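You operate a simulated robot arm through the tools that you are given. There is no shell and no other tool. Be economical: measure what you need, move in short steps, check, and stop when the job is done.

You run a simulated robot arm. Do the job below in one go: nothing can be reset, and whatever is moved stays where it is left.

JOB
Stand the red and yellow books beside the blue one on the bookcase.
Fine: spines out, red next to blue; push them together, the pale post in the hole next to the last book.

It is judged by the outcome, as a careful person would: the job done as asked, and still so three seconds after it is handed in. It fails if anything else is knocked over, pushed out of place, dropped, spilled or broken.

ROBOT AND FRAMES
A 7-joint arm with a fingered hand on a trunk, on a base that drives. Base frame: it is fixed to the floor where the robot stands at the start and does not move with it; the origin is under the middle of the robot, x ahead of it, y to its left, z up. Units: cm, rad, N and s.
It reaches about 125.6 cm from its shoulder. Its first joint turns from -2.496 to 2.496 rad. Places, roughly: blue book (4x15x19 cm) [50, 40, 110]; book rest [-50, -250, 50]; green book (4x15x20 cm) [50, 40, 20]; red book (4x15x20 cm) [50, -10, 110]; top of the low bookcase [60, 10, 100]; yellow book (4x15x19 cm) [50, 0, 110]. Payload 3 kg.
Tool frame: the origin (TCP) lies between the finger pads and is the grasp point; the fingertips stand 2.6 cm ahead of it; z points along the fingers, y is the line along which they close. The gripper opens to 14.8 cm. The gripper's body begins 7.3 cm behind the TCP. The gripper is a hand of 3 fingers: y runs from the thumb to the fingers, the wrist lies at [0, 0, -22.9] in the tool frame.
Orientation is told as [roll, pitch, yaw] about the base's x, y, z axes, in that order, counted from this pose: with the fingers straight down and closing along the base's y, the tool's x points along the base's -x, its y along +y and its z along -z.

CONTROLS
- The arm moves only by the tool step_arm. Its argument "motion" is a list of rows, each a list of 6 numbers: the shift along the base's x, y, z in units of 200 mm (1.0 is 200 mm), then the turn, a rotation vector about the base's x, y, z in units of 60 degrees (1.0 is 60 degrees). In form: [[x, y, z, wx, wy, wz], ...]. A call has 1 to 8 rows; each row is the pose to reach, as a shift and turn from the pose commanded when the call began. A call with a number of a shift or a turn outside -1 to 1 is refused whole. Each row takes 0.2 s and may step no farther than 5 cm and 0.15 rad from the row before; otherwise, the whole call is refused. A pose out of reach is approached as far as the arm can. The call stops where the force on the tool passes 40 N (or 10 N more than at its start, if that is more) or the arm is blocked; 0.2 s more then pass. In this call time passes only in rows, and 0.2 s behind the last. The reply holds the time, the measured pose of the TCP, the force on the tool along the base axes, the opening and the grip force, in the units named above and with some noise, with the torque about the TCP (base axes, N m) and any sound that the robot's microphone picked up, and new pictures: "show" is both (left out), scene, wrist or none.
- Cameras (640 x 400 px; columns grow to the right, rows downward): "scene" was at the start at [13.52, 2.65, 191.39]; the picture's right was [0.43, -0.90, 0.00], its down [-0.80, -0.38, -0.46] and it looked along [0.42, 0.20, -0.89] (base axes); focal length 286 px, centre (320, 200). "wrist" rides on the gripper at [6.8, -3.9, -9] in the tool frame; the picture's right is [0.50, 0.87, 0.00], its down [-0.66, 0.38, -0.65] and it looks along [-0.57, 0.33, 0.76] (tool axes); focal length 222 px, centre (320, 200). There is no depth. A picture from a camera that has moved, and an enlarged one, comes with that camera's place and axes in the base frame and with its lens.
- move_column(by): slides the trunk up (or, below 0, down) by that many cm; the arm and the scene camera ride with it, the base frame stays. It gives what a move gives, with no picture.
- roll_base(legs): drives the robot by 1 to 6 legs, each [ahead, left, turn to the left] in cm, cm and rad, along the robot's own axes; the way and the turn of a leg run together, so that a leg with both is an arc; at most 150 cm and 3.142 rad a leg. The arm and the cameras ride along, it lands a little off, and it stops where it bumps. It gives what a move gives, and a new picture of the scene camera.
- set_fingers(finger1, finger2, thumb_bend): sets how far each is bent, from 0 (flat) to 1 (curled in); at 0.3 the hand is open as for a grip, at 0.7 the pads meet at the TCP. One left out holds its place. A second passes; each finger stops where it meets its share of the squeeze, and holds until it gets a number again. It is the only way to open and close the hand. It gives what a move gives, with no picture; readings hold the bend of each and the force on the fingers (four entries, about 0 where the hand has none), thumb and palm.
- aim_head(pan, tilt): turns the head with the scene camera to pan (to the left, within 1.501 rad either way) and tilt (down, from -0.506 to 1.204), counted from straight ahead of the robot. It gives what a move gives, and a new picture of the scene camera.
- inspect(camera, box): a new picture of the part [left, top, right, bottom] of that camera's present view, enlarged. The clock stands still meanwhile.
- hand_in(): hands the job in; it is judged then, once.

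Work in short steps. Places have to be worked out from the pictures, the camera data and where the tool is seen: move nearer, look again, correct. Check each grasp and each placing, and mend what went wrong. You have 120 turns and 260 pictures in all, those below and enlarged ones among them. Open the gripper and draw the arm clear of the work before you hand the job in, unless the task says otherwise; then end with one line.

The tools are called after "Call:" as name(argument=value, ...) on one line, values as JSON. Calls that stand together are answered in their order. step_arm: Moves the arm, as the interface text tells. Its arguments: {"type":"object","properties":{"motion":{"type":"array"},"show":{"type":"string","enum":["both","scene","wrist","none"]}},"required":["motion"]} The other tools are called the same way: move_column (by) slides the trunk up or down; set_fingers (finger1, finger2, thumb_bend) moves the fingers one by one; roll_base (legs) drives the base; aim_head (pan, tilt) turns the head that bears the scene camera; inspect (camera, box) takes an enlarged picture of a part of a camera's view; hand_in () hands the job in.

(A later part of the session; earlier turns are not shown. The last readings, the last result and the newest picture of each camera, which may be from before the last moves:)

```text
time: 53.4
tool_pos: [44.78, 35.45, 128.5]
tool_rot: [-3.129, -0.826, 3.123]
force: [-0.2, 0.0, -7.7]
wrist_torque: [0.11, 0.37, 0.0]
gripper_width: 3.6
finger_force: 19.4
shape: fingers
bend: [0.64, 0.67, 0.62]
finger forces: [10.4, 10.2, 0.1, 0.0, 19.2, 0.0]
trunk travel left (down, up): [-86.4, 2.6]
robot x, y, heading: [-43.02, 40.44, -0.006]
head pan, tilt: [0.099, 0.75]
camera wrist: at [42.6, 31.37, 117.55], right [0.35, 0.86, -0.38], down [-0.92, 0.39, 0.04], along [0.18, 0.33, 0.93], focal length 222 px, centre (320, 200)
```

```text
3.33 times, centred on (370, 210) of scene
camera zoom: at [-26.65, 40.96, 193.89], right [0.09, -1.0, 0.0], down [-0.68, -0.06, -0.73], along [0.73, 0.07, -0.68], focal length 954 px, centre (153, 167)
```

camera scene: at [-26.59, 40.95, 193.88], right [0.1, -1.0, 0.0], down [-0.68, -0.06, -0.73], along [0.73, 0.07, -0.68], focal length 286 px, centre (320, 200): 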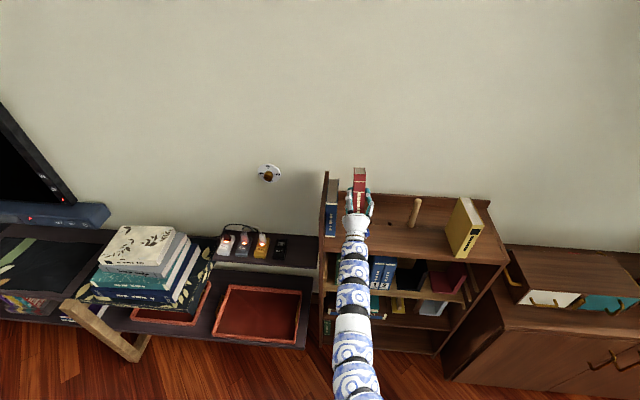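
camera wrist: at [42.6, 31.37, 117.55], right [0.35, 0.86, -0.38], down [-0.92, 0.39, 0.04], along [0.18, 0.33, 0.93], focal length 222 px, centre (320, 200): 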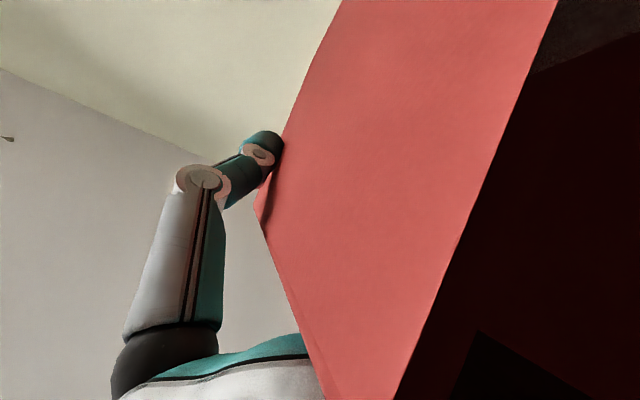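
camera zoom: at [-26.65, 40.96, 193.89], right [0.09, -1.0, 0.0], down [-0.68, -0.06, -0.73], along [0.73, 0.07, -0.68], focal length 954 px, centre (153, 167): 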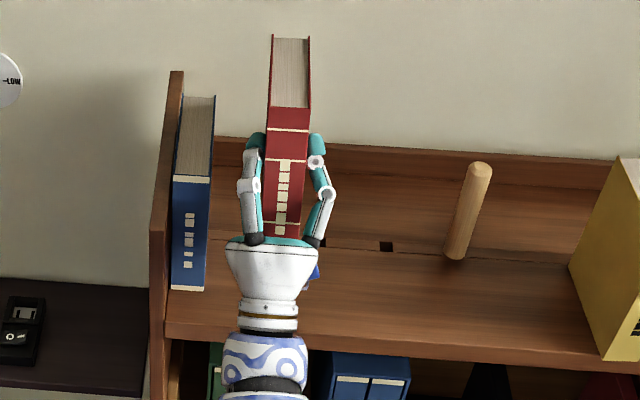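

Now the red is nearly upright. I shift slightly left and back (to keep the wrist camera off the shelf edge) and lower to just above contact.

Call:
step_arm(motion=[[-0.06, 0.02, -0.03, 0, 0, 0], [-0.12, 0.04, -0.1, 0, 0, 0], [-0.165, 0.06, -0.2, 0, 0, 0], [-0.165, 0.06, -0.3, 0, 0, 0], [-0.165, 0.06, -0.38, 0, 0, 0], [-0.165, 0.06, -0.44, 0, 0, 0]], show="wrist")

Call:
inspect(camera="scene", box=[310, 150, 430, 270])

```text
time: 54.8
tool_pos: [41.4, 36.64, 119.76]
tool_rot: [-3.129, -0.83, 3.123]
force: [0.8, -0.4, -7.9]
wrist_torque: [0.09, 0.39, 0.01]
gripper_width: 3.61
finger_force: 19.8
shape: fingers
bend: [0.64, 0.67, 0.62]
finger forces: [10.5, 10.1, 0.1, 0.1, 19.1, 0.0]
trunk travel left (down, up): [-86.4, 2.6]
robot x, y, heading: [-42.47, 40.78, -0.008]
head pan, tilt: [0.099, 0.75]
camera wrist: at [39.33, 32.6, 108.74], right [0.35, 0.86, -0.38], down [-0.92, 0.39, 0.04], along [0.18, 0.33, 0.93], focal length 222 px, centre (320, 200)
```

wrist: 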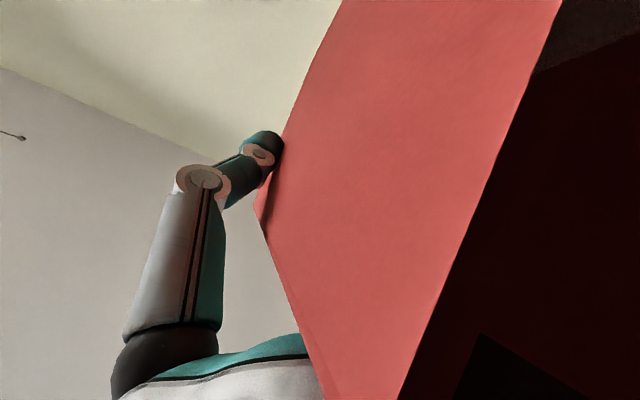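

```text
3.33 times, centred on (370, 210) of scene
camera zoom: at [-26.62, 40.95, 193.89], right [0.09, -1.0, 0.0], down [-0.68, -0.06, -0.73], along [0.73, 0.07, -0.68], focal length 954 px, centre (153, 167)
```

zoom: 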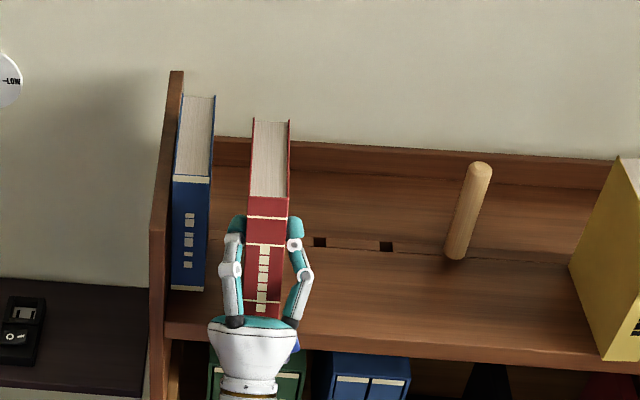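

Lowering slowly to contact.

Call:
step_arm(motion=[[0, 0, -0.025, 0, 0, 0], [0, 0, -0.05, 0, 0, 0], [0, 0, -0.075, 0, 0, 0]], show="none")

```text
time: 55.6
tool_pos: [41.57, 36.68, 118.34]
tool_rot: [-3.127, -0.828, 3.121]
force: [0.0, -0.5, -7.6]
wrist_torque: [0.09, 0.35, -0.02]
gripper_width: 3.6
finger_force: 19.4
shape: fingers
bend: [0.64, 0.67, 0.62]
finger forces: [10.6, 10.1, 0.1, 0.0, 18.9, 0.0]
trunk travel left (down, up): [-86.4, 2.6]
robot x, y, heading: [-42.89, 40.52, -0.006]
head pan, tilt: [0.099, 0.75]
```

Call:
step_arm(motion=[[0, 0, -0.02, 0, 0, 0], [0, 0, -0.04, 0, 0, 0], [0, 0, -0.06, 0, 0, 0]], show="none")

```text
time: 56.4
tool_pos: [41.44, 36.72, 117.18]
tool_rot: [-3.129, -0.828, 3.122]
force: [-2.2, -0.1, -1.4]
wrist_torque: [0.07, -0.09, 0.01]
gripper_width: 3.58
finger_force: 20.1
shape: fingers
bend: [0.64, 0.67, 0.61]
finger forces: [9.6, 10.4, 0.1, 0.0, 20.1, 0.1]
trunk travel left (down, up): [-86.4, 2.6]
robot x, y, heading: [-42.73, 40.8, -0.004]
head pan, tilt: [0.099, 0.75]
```

Contact started at the back. I press a bit more and look.

Call:
step_arm(motion=[[0, 0, -0.015, 0, 0, 0], [0, 0, -0.03, 0, 0, 0]], show="wrist")

Call:
inspect(camera="scene", box=[310, 150, 430, 270])

```text
time: 57.0
tool_pos: [41.44, 36.44, 116.91]
tool_rot: [-3.129, -0.823, 3.122]
force: [1.6, -2.6, 15.6]
wrist_torque: [-0.14, -0.31, -0.18]
gripper_width: 3.62
finger_force: 18.3
shape: fingers
bend: [0.65, 0.66, 0.6]
finger forces: [7.8, 8.9, 0.0, 0.0, 20.3, 0.0]
trunk travel left (down, up): [-86.4, 2.6]
robot x, y, heading: [-42.59, 40.42, -0.007]
head pan, tilt: [0.099, 0.75]
camera wrist: at [39.24, 32.61, 105.79], right [0.35, 0.86, -0.37], down [-0.92, 0.39, 0.03], along [0.17, 0.33, 0.93], focal length 222 px, centre (320, 200)
```

wrist: 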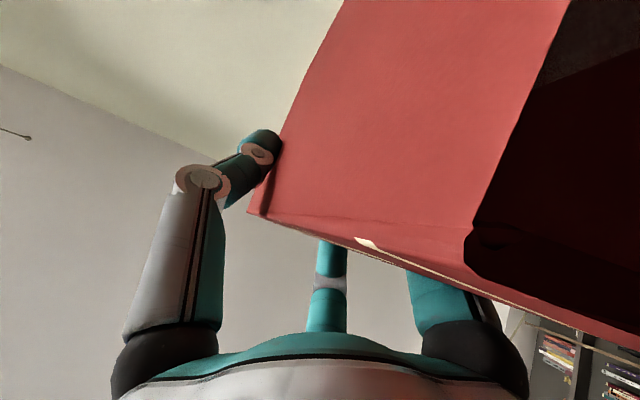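

```text
3.33 times, centred on (370, 210) of scene
camera zoom: at [-26.91, 40.93, 193.95], right [0.09, -1.0, 0.0], down [-0.68, -0.06, -0.73], along [0.73, 0.07, -0.68], focal length 954 px, centre (153, 167)
```

zoom: 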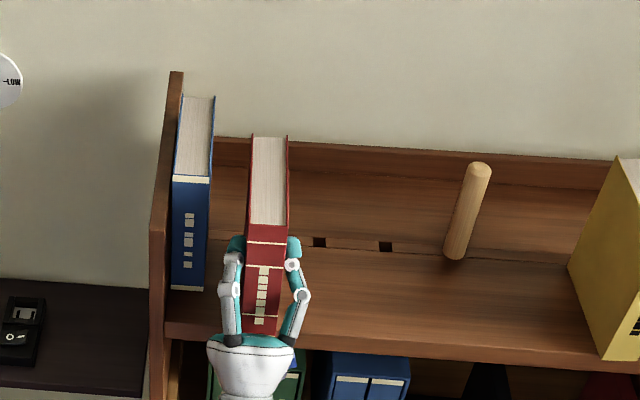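

Pressing brought the red to vertical (within ~1°). I release: thumb first, then fingers slightly.

Call:
set_fingers(thumb_bend=0.5, finger1=0.58, finger2=0.58)

Call:
inspect(camera="scene", box=[310, 150, 430, 270])

Call:
inspect(camera="wrist", box=[0, 0, 640, 400])

```text
time: 58.0
tool_pos: [41.43, 36.71, 116.44]
tool_rot: [-3.127, -0.827, 3.123]
force: [0.5, 0.1, 0.2]
wrist_torque: [-0.02, 0.04, 0.03]
gripper_width: 5.11
finger_force: 0.3
shape: fingers
bend: [0.57, 0.57, 0.5]
finger forces: [0.5, 0.4, 0.1, 0.0, 0.1, 0.0]
trunk travel left (down, up): [-86.4, 2.6]
robot x, y, heading: [-42.86, 40.41, -0.005]
head pan, tilt: [0.099, 0.75]
```

```text
3.33 times, centred on (370, 210) of scene
camera zoom: at [-26.75, 41.0, 193.9], right [0.09, -1.0, 0.0], down [-0.68, -0.06, -0.73], along [0.73, 0.07, -0.68], focal length 954 px, centre (153, 167)
```

zoom: 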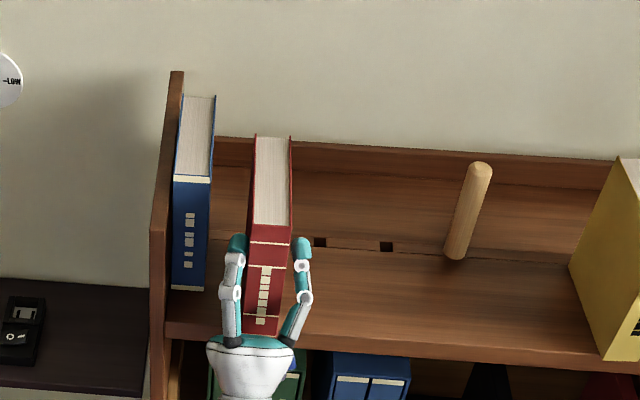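

```text
1.00 times, centred on (320, 200) of wrist (not enlarged: the box is as wide or as high as the picture)
camera zoom: at [39.26, 32.7, 105.53], right [0.35, 0.86, -0.38], down [-0.92, 0.39, 0.04], along [0.18, 0.33, 0.93], focal length 222 px, centre (320, 200)
```

zoom: 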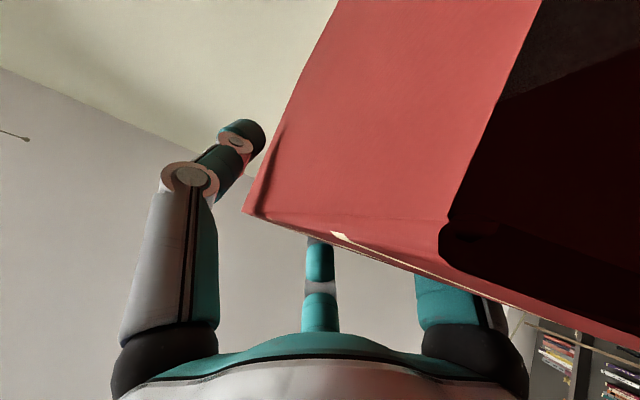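

Red stands alone. I withdraw straight back, shifting a hair left so the fingers don't drag.

Call:
step_arm(motion=[[0, 0.015, 0, 0, 0, 0], [-0.1, 0.015, 0, 0, 0, 0], [-0.25, 0.015, 0, 0, 0, 0], [-0.4, 0.015, 0, 0, 0, 0], [-0.6, 0.015, 0, 0, 0, 0]], show="scene")

Call:
inspect(camera="scene", box=[310, 150, 430, 270])

```text
time: 59.2
tool_pos: [29.13, 36.71, 116.62]
tool_rot: [-3.132, -0.827, 3.119]
force: [-0.4, -0.4, 0.2]
wrist_torque: [0.02, 0.02, 0.01]
gripper_width: 5.1
finger_force: 0.1
shape: fingers
bend: [0.57, 0.57, 0.5]
finger forces: [0.0, 0.1, 0.0, 0.0, 0.1, 0.0]
trunk travel left (down, up): [-86.4, 2.6]
robot x, y, heading: [-42.58, 40.34, -0.007]
head pan, tilt: [0.099, 0.75]
camera scene: at [-26.92, 40.98, 193.92], right [0.09, -1.0, 0.0], down [-0.68, -0.06, -0.73], along [0.73, 0.07, -0.68], focal length 286 px, centre (320, 200)
```

scene: 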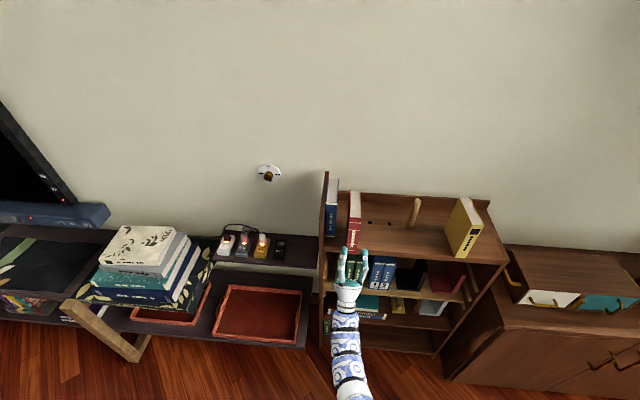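

```text
3.33 times, centred on (370, 210) of scene
camera zoom: at [-26.92, 40.98, 193.92], right [0.09, -1.0, 0.0], down [-0.68, -0.06, -0.73], along [0.73, 0.07, -0.68], focal length 954 px, centre (153, 167)
```

zoom: 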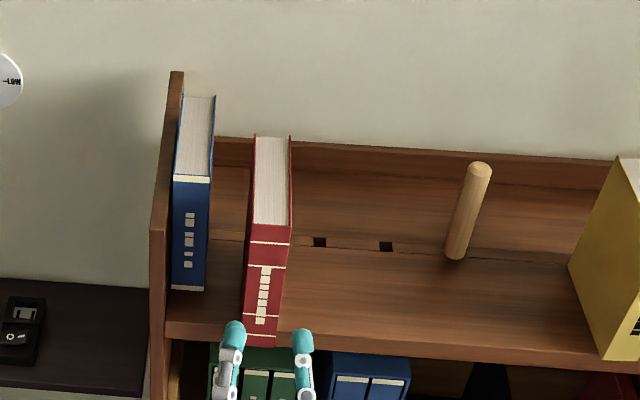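

Red stands on the shelf at y≈33–37, spine at x≈40. Next I close the fingers into a pusher and level the hand to push the red in to align with the blue spine (x≈47).

Call:
set_fingers(thumb_bend=0.7, finger1=0.7, finger2=0.7)

Call:
step_arm(motion=[[0, -0.01, -0.03, 0, 0.12, 0], [0, -0.02, -0.06, 0, 0.24, 0], [0, -0.03, -0.1, 0, 0.36, 0], [0, -0.04, -0.14, 0, 0.48, 0], [0, -0.05, -0.18, 0, 0.6, 0], [0, -0.06, -0.22, 0, 0.71, 0]], show="both")

```text
time: 60.2
tool_pos: [29.31, 36.78, 116.7]
tool_rot: [-3.128, -0.827, 3.122]
force: [0.0, -0.5, -0.2]
wrist_torque: [0.01, 0.02, 0.02]
gripper_width: 0.02
finger_force: 0.1
shape: fingers
bend: [0.7, 0.7, 0.7]
finger forces: [0.0, 0.0, 0.0, 0.1, 0.1, 0.0]
trunk travel left (down, up): [-86.4, 2.6]
robot x, y, heading: [-42.54, 40.53, -0.005]
head pan, tilt: [0.099, 0.75]
```

```text
time: 61.6
tool_pos: [29.4, 35.62, 112.22]
tool_rot: [-1.495, -1.558, 1.491]
force: [-0.9, -0.6, -0.6]
wrist_torque: [-0.01, 0.02, -0.02]
gripper_width: 0.01
finger_force: 0.0
shape: fingers
bend: [0.7, 0.7, 0.7]
finger forces: [0.1, 0.0, 0.0, 0.0, 0.0, 0.0]
trunk travel left (down, up): [-86.4, 2.6]
robot x, y, heading: [-42.9, 40.13, -0.007]
head pan, tilt: [0.099, 0.75]
camera scene: at [-26.78, 40.98, 193.9], right [0.09, -1.0, 0.0], down [-0.68, -0.06, -0.73], along [0.73, 0.07, -0.68], focal length 286 px, centre (320, 200)
camera wrist: at [20.32, 31.72, 105.55], right [0.0, 0.86, -0.51], down [-0.65, 0.39, 0.65], along [0.76, 0.33, 0.56], focal length 222 px, centre (320, 200)
```

scene: 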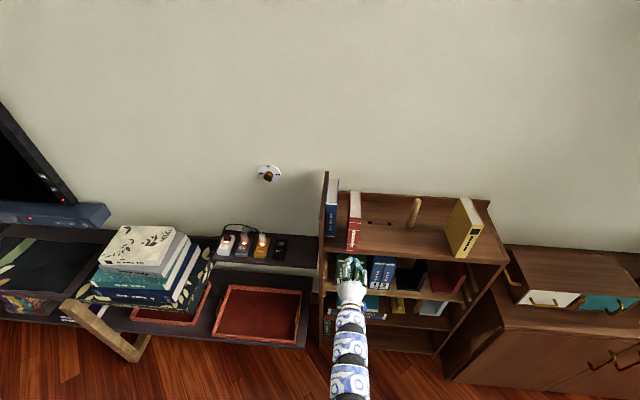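
wrist: 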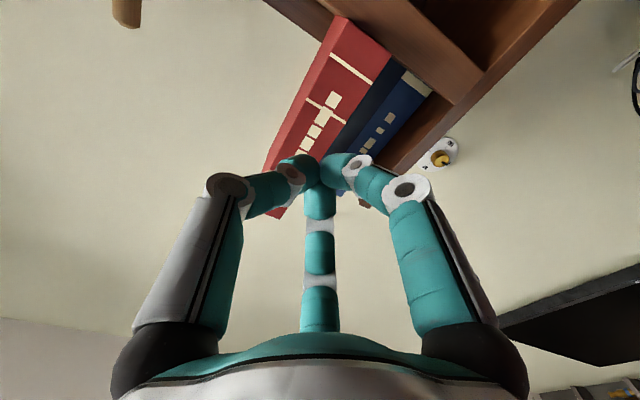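

Clear view. I push the red's spine straight in at z≈111, y≈35.2, until its spine reaches x≈47.

Call:
step_arm(motion=[[0.15, -0.02, -0.06, 0, 0, 0], [0.3, -0.02, -0.06, 0, 0, 0], [0.4, -0.02, -0.06, 0, 0, 0], [0.47, -0.02, -0.06, 0, 0, 0], [0.53, -0.02, -0.06, 0, 0, 0], [0.58, -0.02, -0.06, 0, 0, 0], [0.63, -0.02, -0.06, 0, 0, 0], [0.66, -0.02, -0.06, 0, 0, 0]], show="none")

Call:
inspect(camera="scene", box=[310, 150, 430, 270])

Call:
inspect(camera="wrist", box=[0, 0, 640, 400])

```text
time: 63.4
tool_pos: [42.73, 35.49, 110.97]
tool_rot: [-1.526, -1.558, 1.524]
force: [-0.9, -0.9, 0.4]
wrist_torque: [-0.04, 0.0, -0.07]
gripper_width: 0.0
finger_force: 1.4
shape: fingers
bend: [0.7, 0.7, 0.7]
finger forces: [1.3, 1.3, 0.1, 0.0, 0.1, 0.0]
trunk travel left (down, up): [-86.4, 2.6]
robot x, y, heading: [-43.05, 40.4, -0.0]
head pan, tilt: [0.099, 0.75]
```

```text
3.33 times, centred on (370, 210) of scene
camera zoom: at [-26.8, 40.97, 193.91], right [0.09, -1.0, 0.0], down [-0.68, -0.06, -0.73], along [0.73, 0.07, -0.68], focal length 954 px, centre (153, 167)
```

zoom: 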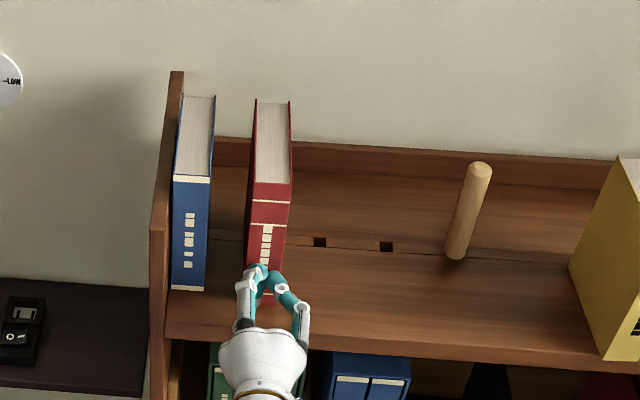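

```text
1.00 times, centred on (320, 200) of wrist (not enlarged: the box is as wide or as high as the picture)
camera zoom: at [33.61, 31.38, 104.33], right [0.0, 0.86, -0.51], down [-0.65, 0.39, 0.65], along [0.76, 0.33, 0.56], focal length 222 px, centre (320, 200)
```

zoom: 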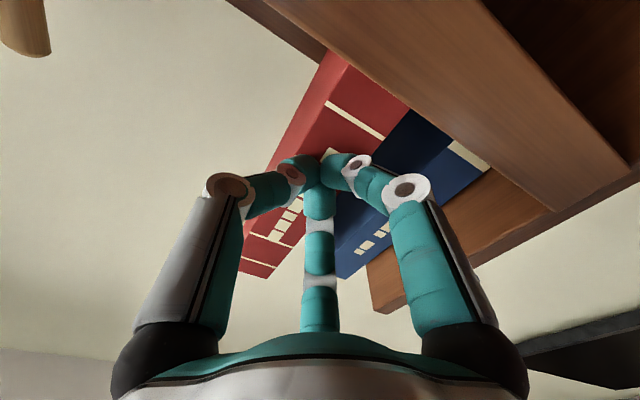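

Red's spine is now at ≈45.6; blue ≈47. I push another 1.3 cm, then back off.

Call:
step_arm(motion=[[0.03, 0, 0, 0, 0, 0], [0.065, 0, 0, 0, 0, 0], [0.0, 0, 0, 0, 0, 0], [-0.2, 0, 0, 0, 0, 0]], show="none")

Call:
inspect(camera="scene", box=[310, 150, 430, 270])

```text
time: 64.4
tool_pos: [38.43, 35.27, 111.09]
tool_rot: [-1.64, -1.557, 1.641]
force: [0.2, -0.3, 0.2]
wrist_torque: [-0.04, 0.01, -0.02]
gripper_width: 0.02
finger_force: 0.1
shape: fingers
bend: [0.7, 0.7, 0.7]
finger forces: [0.1, 0.0, 0.1, 0.0, 0.1, 0.1]
trunk travel left (down, up): [-86.4, 2.6]
robot x, y, heading: [-43.08, 40.47, -0.007]
head pan, tilt: [0.099, 0.75]
```

```text
3.33 times, centred on (370, 210) of scene
camera zoom: at [-26.93, 40.96, 193.92], right [0.09, -1.0, 0.0], down [-0.68, -0.06, -0.73], along [0.73, 0.07, -0.68], focal length 954 px, centre (153, 167)
```

zoom: 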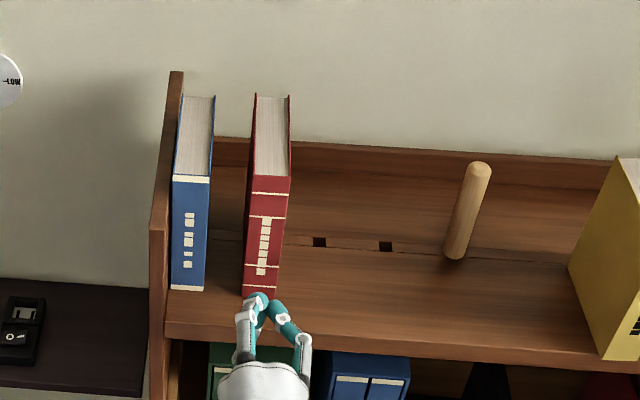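

Red is almost flush. Now to push it left: I pull back, pitch the hand 30° down, and shift to y≈26.

Call:
step_arm(motion=[[-0.15, 0, 0.02, 0, 0.1, 0], [-0.3, -0.1, 0.04, 0, 0.2, 0], [-0.4, -0.2, 0.08, 0, 0.3, 0], [-0.4, -0.3, 0.1, 0, 0.4, 0], [-0.4, -0.4, 0.1, 0, 0.5, 0], [-0.4, -0.47, 0.1, 0, 0.5, 0]], show="none")

Call:
step_arm(motion=[[0.2, 0, 0, 0, 0, 0], [0.4, 0, 0, 0, 0, 0], [0.6, 0, 0, 0, 0, 0], [0.8, 0, 0, 0, 0, 0], [1.0, 0, 0, 0, 0, 0]], show="wrist")

Call:
inspect(camera="scene", box=[310, 150, 430, 270])

```text
time: 65.8
tool_pos: [30.66, 25.92, 113.04]
tool_rot: [-0.025, -1.047, 0.025]
force: [0.8, 0.3, -0.3]
wrist_torque: [-0.03, 0.02, 0.05]
gripper_width: 0.01
finger_force: 0.0
shape: fingers
bend: [0.7, 0.7, 0.7]
finger forces: [0.0, 0.0, 0.1, 0.0, 0.0, 0.1]
trunk travel left (down, up): [-86.4, 2.6]
robot x, y, heading: [-42.38, 40.58, -0.006]
head pan, tilt: [0.099, 0.75]
```

```text
time: 67.0
tool_pos: [50.58, 25.84, 112.89]
tool_rot: [-0.022, -1.045, 0.025]
force: [0.1, 1.0, -0.4]
wrist_torque: [-0.02, 0.01, 0.0]
gripper_width: 0.0
finger_force: 0.1
shape: fingers
bend: [0.7, 0.7, 0.7]
finger forces: [0.1, 0.1, 0.0, 0.0, 0.1, 0.0]
trunk travel left (down, up): [-86.4, 2.6]
robot x, y, heading: [-42.79, 40.2, -0.0]
head pan, tilt: [0.099, 0.75]
camera wrist: at [39.38, 21.85, 111.63], right [-0.26, 0.86, -0.44], down [-0.24, 0.39, 0.89], along [0.94, 0.33, 0.11], focal length 222 px, centre (320, 200)
```

wrist: 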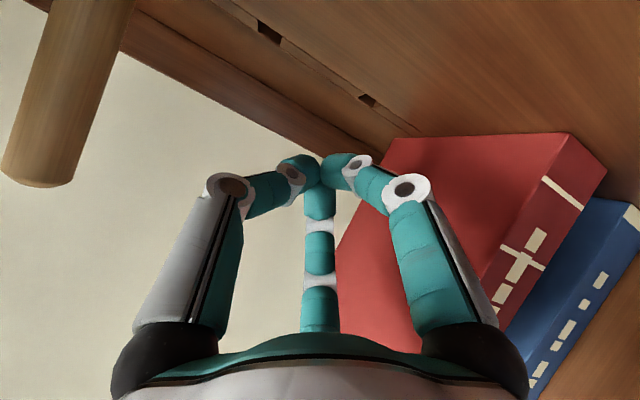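

```text
3.33 times, centred on (370, 210) of scene
camera zoom: at [-26.64, 41.02, 193.89], right [0.09, -1.0, 0.0], down [-0.68, -0.06, -0.73], along [0.73, 0.07, -0.68], focal length 954 px, centre (153, 167)
```

zoom: 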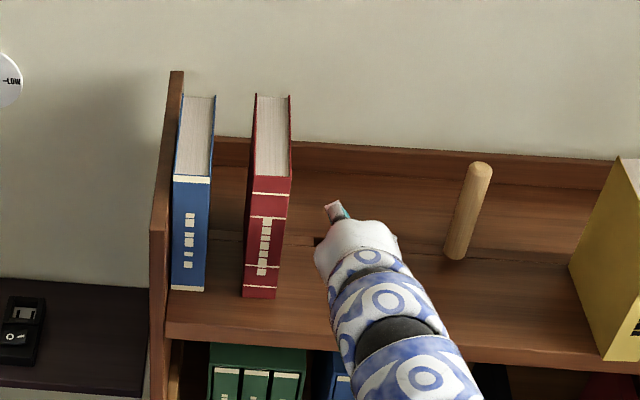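

Holes: x≈56.4, hole 2 at y≈27.7, hole 3 at y≈19.5. I lower to z≈109 and push left gradually.

Call:
step_arm(motion=[[0.1, 0, -0.1, 0, 0, 0], [0.1, 0, -0.19, 0, 0, 0], [0.1, 0.1, -0.19, 0, 0, 0], [0.1, 0.18, -0.19, 0, 0, 0], [0.1, 0.25, -0.19, 0, 0, 0], [0.1, 0.31, -0.19, 0, 0, 0], [0.1, 0.36, -0.19, 0, 0, 0]], show="wrist")

Call:
inspect(camera="scene", box=[310, 150, 430, 270])

```text
time: 68.6
tool_pos: [52.5, 33.16, 109.26]
tool_rot: [-0.022, -1.046, 0.025]
force: [-1.9, -3.6, 0.8]
wrist_torque: [0.12, -0.03, 0.03]
gripper_width: 0.0
finger_force: 1.6
shape: fingers
bend: [0.7, 0.7, 0.7]
finger forces: [0.4, 3.1, 0.0, 0.0, 0.0, 0.0]
trunk travel left (down, up): [-86.4, 2.6]
robot x, y, heading: [-42.57, 40.56, -0.0]
head pan, tilt: [0.099, 0.75]
camera wrist: at [41.32, 29.16, 107.89], right [-0.25, 0.86, -0.44], down [-0.24, 0.39, 0.89], along [0.94, 0.33, 0.11], focal length 222 px, centre (320, 200)
```

wrist: 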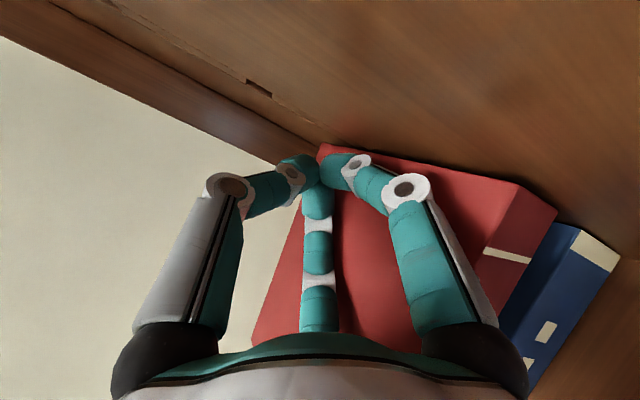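

```text
3.33 times, centred on (370, 210) of scene
camera zoom: at [-26.78, 40.92, 193.9], right [0.09, -1.0, 0.0], down [-0.68, -0.06, -0.73], along [0.73, 0.07, -0.68], focal length 954 px, centre (153, 167)
```

zoom: 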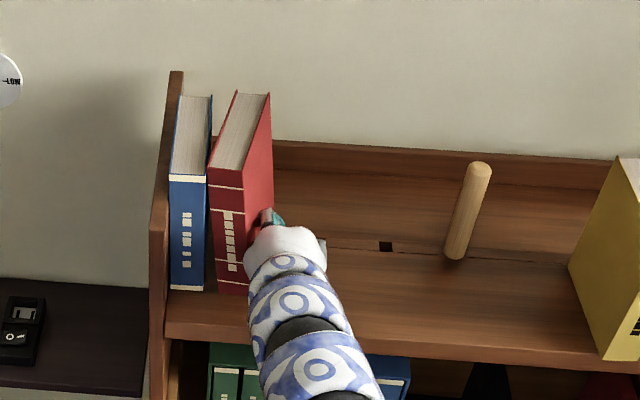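

The red's front leads slightly. I back off a touch, reach 3 cm deeper, and push again near its back half.

Call:
step_arm(motion=[[0, -0.08, 0.02, 0, 0, 0], [0.1, -0.08, 0.02, 0, 0, 0], [0.2, -0.08, 0.02, 0, 0, 0], [0.2, 0.0, 0.01, 0, 0, 0], [0.2, 0.05, 0.01, 0, 0, 0], [0.2, 0.09, 0.01, 0, 0, 0], [0.2, 0.12, 0.01, 0, 0, 0]], show="wrist")

Call:
inspect(camera="scene", box=[310, 150, 430, 270])

```text
time: 70.1
tool_pos: [56.71, 33.59, 109.29]
tool_rot: [-0.042, -1.045, 0.026]
force: [-0.3, -15.3, 1.4]
wrist_torque: [0.76, 0.12, 1.14]
gripper_width: 0.03
finger_force: 7.3
shape: fingers
bend: [0.7, 0.7, 0.7]
finger forces: [0.0, 0.1, 0.1, 0.0, 0.1, 15.3]
trunk travel left (down, up): [-86.4, 2.6]
robot x, y, heading: [-42.97, 40.21, -0.008]
head pan, tilt: [0.099, 0.75]
stopped in row 7: the force on the tool passed its limit at 44 N (the readings are from after the stop); the commanded pose is now the measured one
camera wrist: at [45.38, 29.73, 108.11], right [-0.24, 0.86, -0.45], down [-0.23, 0.4, 0.89], along [0.94, 0.32, 0.1], focal length 222 px, centre (320, 200)
```

wrist: 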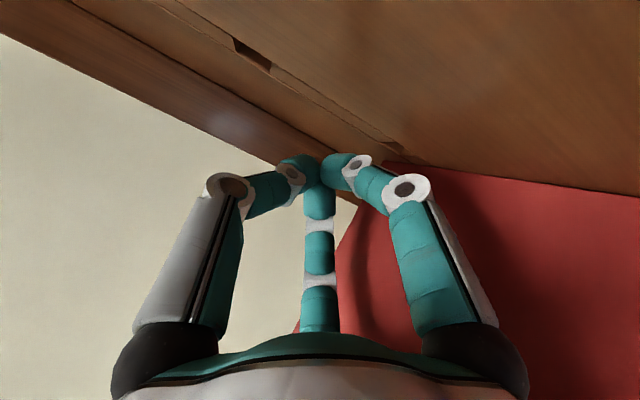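

```text
3.33 times, centred on (370, 210) of scene
camera zoom: at [-26.78, 40.88, 193.91], right [0.09, -1.0, 0.0], down [-0.68, -0.06, -0.73], along [0.73, 0.07, -0.68], focal length 954 px, centre (153, 167)
```

zoom: 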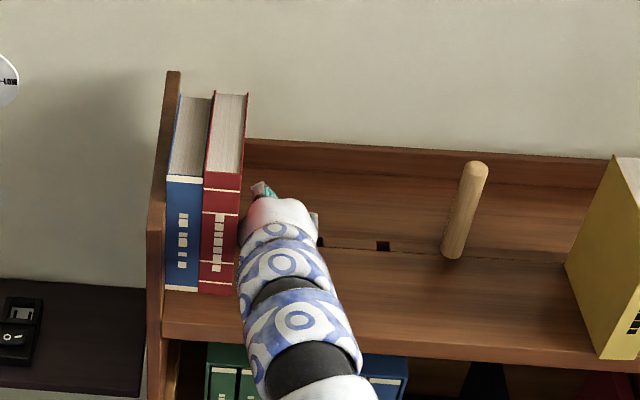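

Red now sits flush against blue. I back off to the right, out and check.

Call:
step_arm(motion=[[0, -0.1, 0.02, 0, 0, 0], [0, -0.25, 0.1, 0, 0, 0], [-0.2, -0.3, 0.1, 0, 0, 0], [-0.45, -0.3, 0.1, 0, 0, 0], [-0.7, -0.3, 0.1, 0, 0, 0], [-0.9, -0.3, 0.1, 0, 0, 0], [-1.0, -0.3, 0.1, 0, 0, 0]], show="none")

Call:
inspect(camera="scene", box=[310, 150, 430, 270])

```text
time: 71.7
tool_pos: [36.54, 28.09, 111.34]
tool_rot: [-0.033, -1.047, 0.028]
force: [0.1, 0.2, 0.5]
wrist_torque: [-0.01, 0.0, -0.01]
gripper_width: 0.0
finger_force: 0.0
shape: fingers
bend: [0.7, 0.7, 0.7]
finger forces: [0.1, 0.0, 0.0, 0.1, 0.0, 0.0]
trunk travel left (down, up): [-86.4, 2.6]
robot x, y, heading: [-42.58, 40.32, -0.007]
head pan, tilt: [0.099, 0.75]
```

```text
3.33 times, centred on (370, 210) of scene
camera zoom: at [-26.79, 40.89, 193.91], right [0.09, -1.0, 0.0], down [-0.68, -0.06, -0.73], along [0.73, 0.07, -0.68], focal length 954 px, centre (153, 167)
```

zoom: 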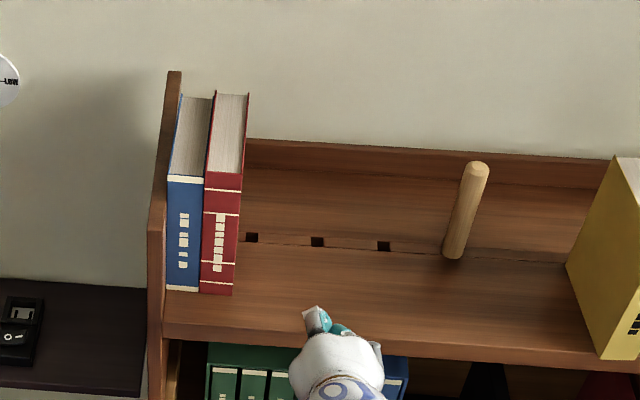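

Blue and red are together, upright and aligned. Now the yellow: I pull back, level the hand, and drive the base right.

Call:
step_arm(motion=[[-0.1, 0, 0.03, 0, -0.1, 0], [-0.2, 0, 0.06, 0, -0.2, 0], [-0.3, 0, 0.1, 0, -0.3, 0], [-0.4, 0, 0.14, 0, -0.4, 0], [-0.45, 0, 0.18, 0, -0.5, 0]], show="none")

Call:
set_fingers(thumb_bend=0.46, finger1=0.46, finger2=0.46)

Call:
roll_base(legs=[[0, -33, 0]])

Call:
inspect(camera="wrist", box=[0, 0, 640, 400])

```text
time: 72.9
tool_pos: [27.5, 28.29, 115.05]
tool_rot: [-1.571, -1.557, 1.558]
force: [-0.2, -0.6, -0.1]
wrist_torque: [0.0, 0.03, -0.04]
gripper_width: 0.02
finger_force: 0.2
shape: fingers
bend: [0.7, 0.7, 0.7]
finger forces: [0.0, 0.1, 0.1, 0.1, 0.1, 0.0]
trunk travel left (down, up): [-86.4, 2.6]
robot x, y, heading: [-42.54, 40.18, -0.007]
head pan, tilt: [0.099, 0.75]
```

```text
time: 73.9
tool_pos: [27.54, 28.25, 115.03]
tool_rot: [-1.459, -1.556, 1.448]
force: [-0.3, -0.1, 0.0]
wrist_torque: [-0.01, 0.0, 0.06]
gripper_width: 7.47
finger_force: 0.1
shape: fingers
bend: [0.46, 0.46, 0.46]
finger forces: [0.0, 0.1, 0.0, 0.0, 0.1, 0.1]
trunk travel left (down, up): [-86.4, 2.6]
robot x, y, heading: [-42.68, 40.6, -0.007]
head pan, tilt: [0.099, 0.75]
```

```text
time: 76.1
tool_pos: [27.15, -5.27, 115.07]
tool_rot: [-1.458, -1.559, 1.44]
force: [-1.5, -0.6, -0.7]
wrist_torque: [0.0, -0.04, 0.02]
gripper_width: 7.47
finger_force: 0.0
shape: fingers
bend: [0.46, 0.46, 0.46]
finger forces: [0.0, 0.0, 0.0, 0.0, 0.1, 0.1]
trunk travel left (down, up): [-86.4, 2.6]
robot x, y, heading: [-43.06, 7.42, -0.012]
head pan, tilt: [0.099, 0.75]
camera scene: at [-27.06, 7.48, 193.9], right [0.09, -1.0, 0.0], down [-0.68, -0.06, -0.73], along [0.73, 0.07, -0.68], focal length 286 px, centre (320, 200)
```

scene: 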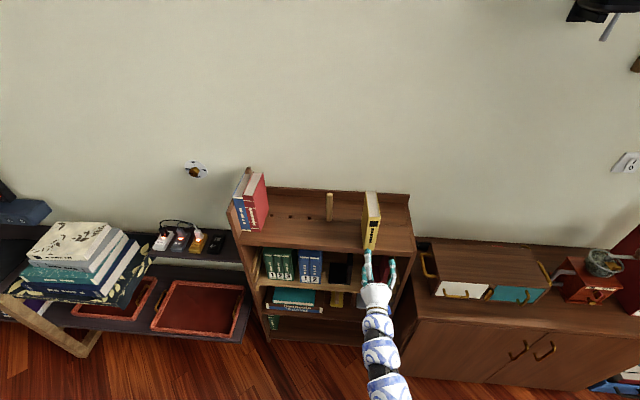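

```text
1.00 times, centred on (320, 200) of wrist (not enlarged: the box is as wide or as high as the picture)
camera zoom: at [18.06, -9.19, 108.36], right [0.01, 0.86, -0.51], down [-0.65, 0.4, 0.65], along [0.76, 0.32, 0.56], focal length 222 px, centre (320, 200)
```

zoom: 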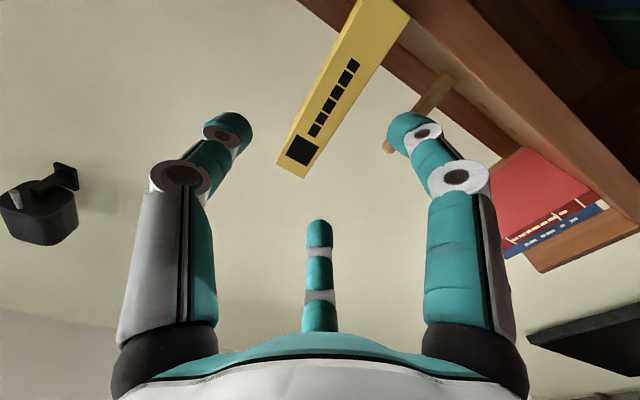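

Yellow spine at x≈42, y −6.8…−3.0. I move in around it at mid-height (TCP x≈46.8, y≈-4.2).

Call:
step_arm(motion=[[0.15, 0.05, 0, 0, 0, 0], [0.35, 0.05, 0, 0, 0, 0], [0.55, 0.05, 0, 0, 0, 0], [0.7, 0.05, 0, 0, 0, 0], [0.83, 0.05, 0, 0, 0, 0], [0.92, 0.05, 0, 0, 0, 0], [0.98, 0.05, 0, 0, 0, 0]], show="wrist")

Call:
inspect(camera="scene", box=[310, 170, 430, 290])

```text
time: 77.7
tool_pos: [46.84, -4.2, 114.78]
tool_rot: [-1.409, -1.558, 1.395]
force: [0.0, 0.6, 0.5]
wrist_torque: [-0.01, -0.01, 0.01]
gripper_width: 7.49
finger_force: 0.1
shape: fingers
bend: [0.46, 0.46, 0.46]
finger forces: [0.0, 0.0, 0.0, 0.0, 0.0, 0.0]
trunk travel left (down, up): [-86.4, 2.6]
robot x, y, heading: [-42.98, 7.05, -0.009]
head pan, tilt: [0.099, 0.75]
camera wrist: at [37.76, -8.04, 108.21], right [0.01, 0.86, -0.51], down [-0.65, 0.4, 0.65], along [0.76, 0.32, 0.56], focal length 222 px, centre (320, 200)
```

wrist: 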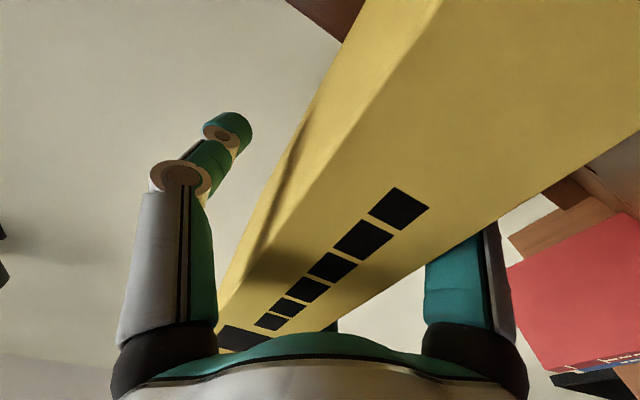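

```text
3.33 times, centred on (370, 230) of scene
camera zoom: at [-27.01, 7.63, 193.9], right [0.09, -1.0, 0.0], down [-0.68, -0.06, -0.73], along [0.73, 0.07, -0.68], focal length 954 px, centre (153, 100)
```

zoom: 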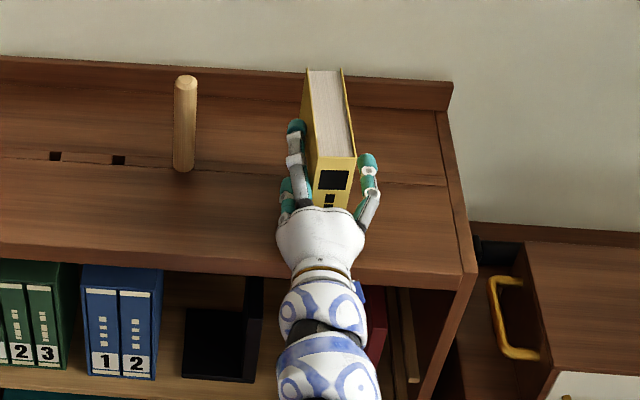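

Nicely centred. I close the grip.

Call:
set_fingers(thumb_bend=0.75, finger1=0.75, finger2=0.75)

Call:
step_arm(motion=[[0, 0, 0.04, 0, 0, 0], [0, 0, 0.08, 0, 0, 0], [0, 0, 0.12, 0, 0, 0]], show="wrist")

Call:
inspect(camera="scene", box=[310, 170, 430, 290])

```text
time: 78.7
tool_pos: [46.81, -4.12, 114.93]
tool_rot: [-1.452, -1.558, 1.435]
force: [-0.6, 0.1, 0.2]
wrist_torque: [0.0, 0.0, 0.13]
gripper_width: 4.09
finger_force: 19.7
shape: fingers
bend: [0.57, 0.59, 0.62]
finger forces: [9.7, 10.3, 0.0, 0.0, 18.7, 0.1]
trunk travel left (down, up): [-86.4, 2.6]
robot x, y, heading: [-43.17, 7.21, -0.013]
head pan, tilt: [0.099, 0.75]
```

```text
time: 79.5
tool_pos: [47.0, -4.25, 117.41]
tool_rot: [-1.448, -1.557, 1.429]
force: [0.3, -1.1, -6.9]
wrist_torque: [0.04, 0.08, 0.02]
gripper_width: 4.07
finger_force: 18.7
shape: fingers
bend: [0.57, 0.59, 0.63]
finger forces: [8.4, 10.7, 0.1, 0.1, 19.0, 0.0]
trunk travel left (down, up): [-86.4, 2.6]
robot x, y, heading: [-43.22, 7.01, -0.013]
head pan, tilt: [0.099, 0.75]
camera wrist: at [37.7, -8.14, 110.77], right [0.01, 0.86, -0.51], down [-0.65, 0.4, 0.65], along [0.76, 0.32, 0.56], focal length 222 px, centre (320, 200)
```

wrist: 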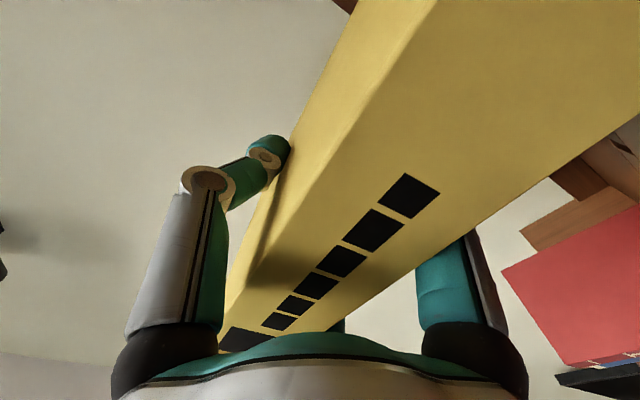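

```text
3.33 times, centred on (370, 230) of scene
camera zoom: at [-26.98, 7.61, 193.89], right [0.09, -1.0, 0.0], down [-0.68, -0.06, -0.73], along [0.73, 0.07, -0.68], focal length 954 px, centre (153, 100)
```

zoom: 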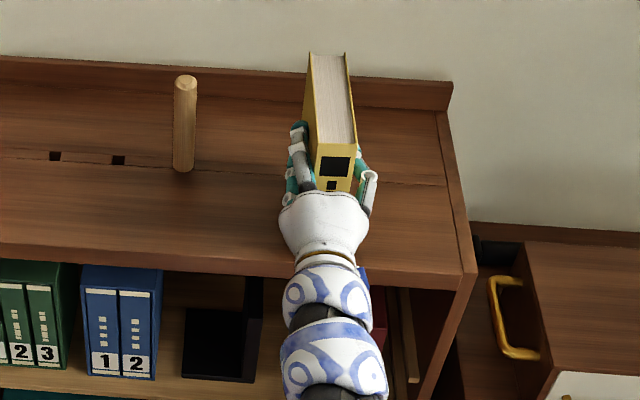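

Level and steady. I draw it back 10 cm with a little more lift, then drive the base left 37 cm.

Call:
step_arm(motion=[[-0.06, 0, 0.03, 0, 0, 0], [-0.14, 0, 0.06, 0, 0, 0], [-0.22, 0, 0.08, 0, 0, 0], [-0.3, 0, 0.1, 0, 0, 0], [-0.38, 0, 0.1, 0, 0, 0], [-0.46, 0, 0.1, 0, 0, 0], [-0.52, 0, 0.1, 0, 0, 0]], show="none")

Call:
roll_base(legs=[[0, 37, 0]])

Call:
inspect(camera="scene", box=[300, 150, 440, 290])

Call:
inspect(camera="wrist", box=[0, 0, 640, 400])

```text
time: 81.1
tool_pos: [36.46, -4.22, 119.26]
tool_rot: [-1.404, -1.557, 1.39]
force: [0.6, 0.2, -7.0]
wrist_torque: [0.03, 0.13, 0.0]
gripper_width: 4.05
finger_force: 18.8
shape: fingers
bend: [0.57, 0.59, 0.63]
finger forces: [8.2, 10.9, 0.0, 0.0, 18.8, 0.0]
trunk travel left (down, up): [-86.4, 2.6]
robot x, y, heading: [-42.96, 6.93, -0.01]
head pan, tilt: [0.099, 0.75]
```

```text
time: 83.4
tool_pos: [36.86, 31.64, 119.28]
tool_rot: [-1.424, -1.557, 1.398]
force: [-0.2, 0.5, -8.8]
wrist_torque: [0.01, 0.1, 0.0]
gripper_width: 4.05
finger_force: 19.2
shape: fingers
bend: [0.57, 0.59, 0.63]
finger forces: [8.3, 11.0, 0.0, 0.0, 18.9, 0.0]
trunk travel left (down, up): [-86.4, 2.6]
robot x, y, heading: [-42.25, 43.0, -0.019]
head pan, tilt: [0.099, 0.75]
camera scene: at [-26.46, 44.07, 193.89], right [0.08, -1.0, 0.0], down [-0.68, -0.06, -0.73], along [0.73, 0.06, -0.68], focal length 286 px, centre (320, 200)
```

scene: 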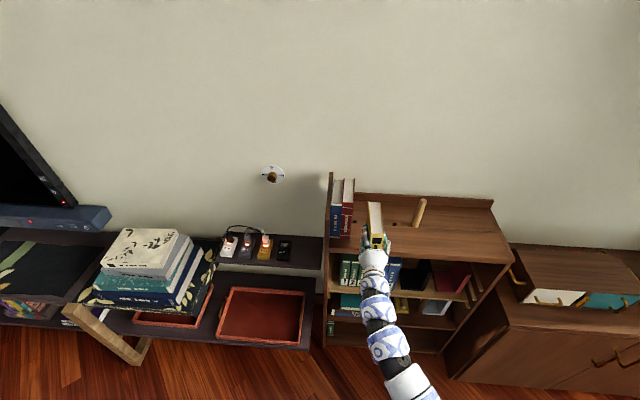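

```text
2.86 times, centred on (370, 220) of scene
camera zoom: at [-26.46, 44.07, 193.89], right [0.08, -1.0, 0.0], down [-0.68, -0.06, -0.73], along [0.73, 0.06, -0.68], focal length 817 px, centre (177, 143)
```

zoom: 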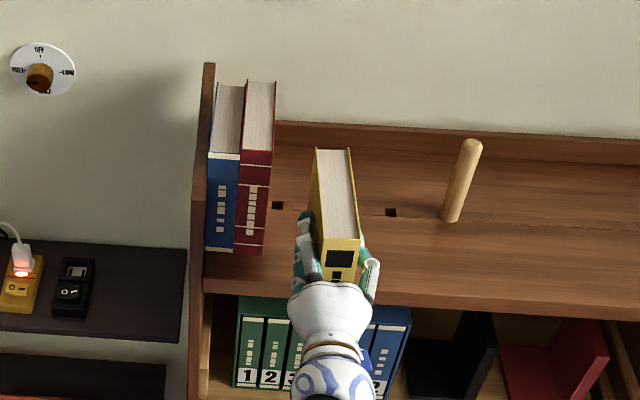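

```text
1.00 times, centred on (320, 200) of wrist (not enlarged: the box is as wide or as high as the picture)
camera zoom: at [27.74, 27.86, 112.64], right [0.02, 0.86, -0.51], down [-0.64, 0.4, 0.65], along [0.77, 0.32, 0.56], focal length 222 px, centre (320, 200)
```

zoom: 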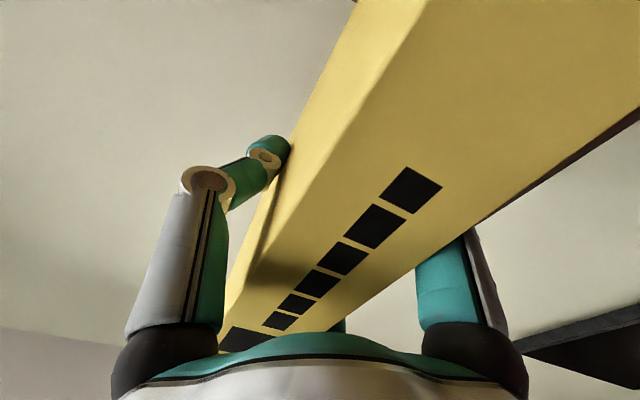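

Held well; I insert it in line with the others (spine to x≈46.8) at y≈33.3, above the shelf.

Call:
step_arm(motion=[[0.08, 0.04, 0, 0, 0, 0], [0.18, 0.08, 0, 0, 0, 0], [0.3, 0.08, 0, 0, 0, 0], [0.42, 0.08, 0, 0, 0, 0], [0.54, 0.08, -0.03, 0, 0, 0], [0.65, 0.08, -0.08, 0, 0, 0], [0.73, 0.08, -0.13, 0, 0, 0], [0.745, 0.08, -0.17, 0, 0, 0]], show="none")

Call:
inspect(camera="scene", box=[310, 160, 430, 280])

```text
time: 85.2
tool_pos: [52.05, 33.31, 115.94]
tool_rot: [-1.396, -1.558, 1.371]
force: [0.1, 0.0, -7.2]
wrist_torque: [0.01, 0.15, 0.02]
gripper_width: 4.0
finger_force: 19.1
shape: fingers
bend: [0.57, 0.6, 0.63]
finger forces: [7.9, 11.2, 0.0, 0.0, 18.9, 0.0]
trunk travel left (down, up): [-86.4, 2.6]
robot x, y, heading: [-42.28, 43.31, -0.015]
head pan, tilt: [0.099, 0.75]
```

```text
3.33 times, centred on (370, 220) of scene
camera zoom: at [-26.45, 43.95, 193.89], right [0.08, -1.0, 0.0], down [-0.68, -0.06, -0.73], along [0.73, 0.06, -0.68], focal length 954 px, centre (153, 133)
```

zoom: 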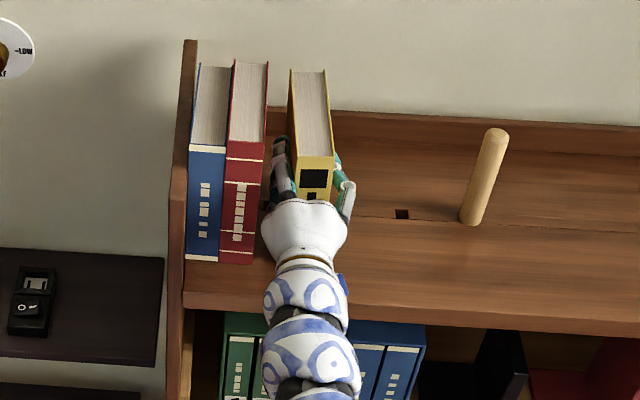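

Lower to contact.

Call:
step_arm(motion=[[0, 0, -0.02, 0, 0, 0], [0, 0, -0.04, 0, 0, 0], [0, 0, -0.06, 0, 0, 0]], show="none")

```text
time: 86.0
tool_pos: [51.92, 33.13, 115.08]
tool_rot: [-1.643, -1.558, 1.621]
force: [1.2, -4.0, 7.3]
wrist_torque: [-0.12, -0.14, -0.06]
gripper_width: 3.99
finger_force: 19.7
shape: fingers
bend: [0.58, 0.59, 0.63]
finger forces: [8.6, 9.2, 0.0, 0.1, 21.6, 0.0]
trunk travel left (down, up): [-86.4, 2.6]
robot x, y, heading: [-42.97, 43.62, -0.017]
head pan, tilt: [0.099, 0.75]
```

Seated. I release gently and withdraw.

Call:
set_fingers(thumb_bend=0.5, finger1=0.53, finger2=0.53)

Call:
step_arm(motion=[[-0.1, 0, 0, 0, 0, 0], [-0.25, 0, 0, 0, 0, 0], [-0.45, 0, 0, 0, 0, 0], [-0.65, 0, 0, 0, 0, 0], [-0.85, 0, 0, 0, 0, 0], [-1.0, 0, 0, 0, 0, 0]], show="none")

Call:
inspect(camera="scene", box=[310, 160, 430, 280])

```text
time: 87.0
tool_pos: [51.89, 33.26, 114.76]
tool_rot: [-1.445, -1.557, 1.423]
force: [-0.9, 2.4, 0.4]
wrist_torque: [0.03, -0.01, 0.07]
gripper_width: 5.81
finger_force: 1.1
shape: fingers
bend: [0.53, 0.53, 0.5]
finger forces: [1.1, 0.6, 0.0, 0.0, 0.0, 0.0]
trunk travel left (down, up): [-86.4, 2.6]
robot x, y, heading: [-42.48, 43.59, -0.02]
head pan, tilt: [0.099, 0.75]
```

```text
time: 88.4
tool_pos: [31.65, 33.41, 114.8]
tool_rot: [-1.48, -1.559, 1.457]
force: [-0.1, -0.1, -0.8]
wrist_torque: [-0.02, -0.01, -0.04]
gripper_width: 5.73
finger_force: 0.1
shape: fingers
bend: [0.53, 0.53, 0.5]
finger forces: [0.1, 0.0, 0.0, 0.1, 0.0, 0.0]
trunk travel left (down, up): [-86.4, 2.6]
robot x, y, heading: [-42.43, 43.65, -0.016]
head pan, tilt: [0.099, 0.75]
```

```text
3.33 times, centred on (370, 220) of scene
camera zoom: at [-26.62, 43.92, 193.91], right [0.08, -1.0, 0.0], down [-0.68, -0.06, -0.73], along [0.73, 0.06, -0.68], focal length 954 px, centre (153, 133)
```

zoom: 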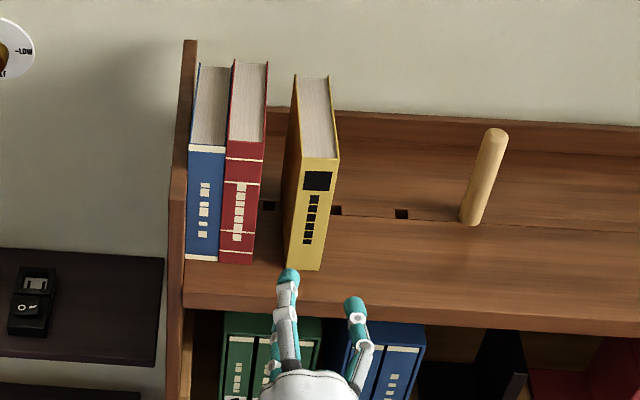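

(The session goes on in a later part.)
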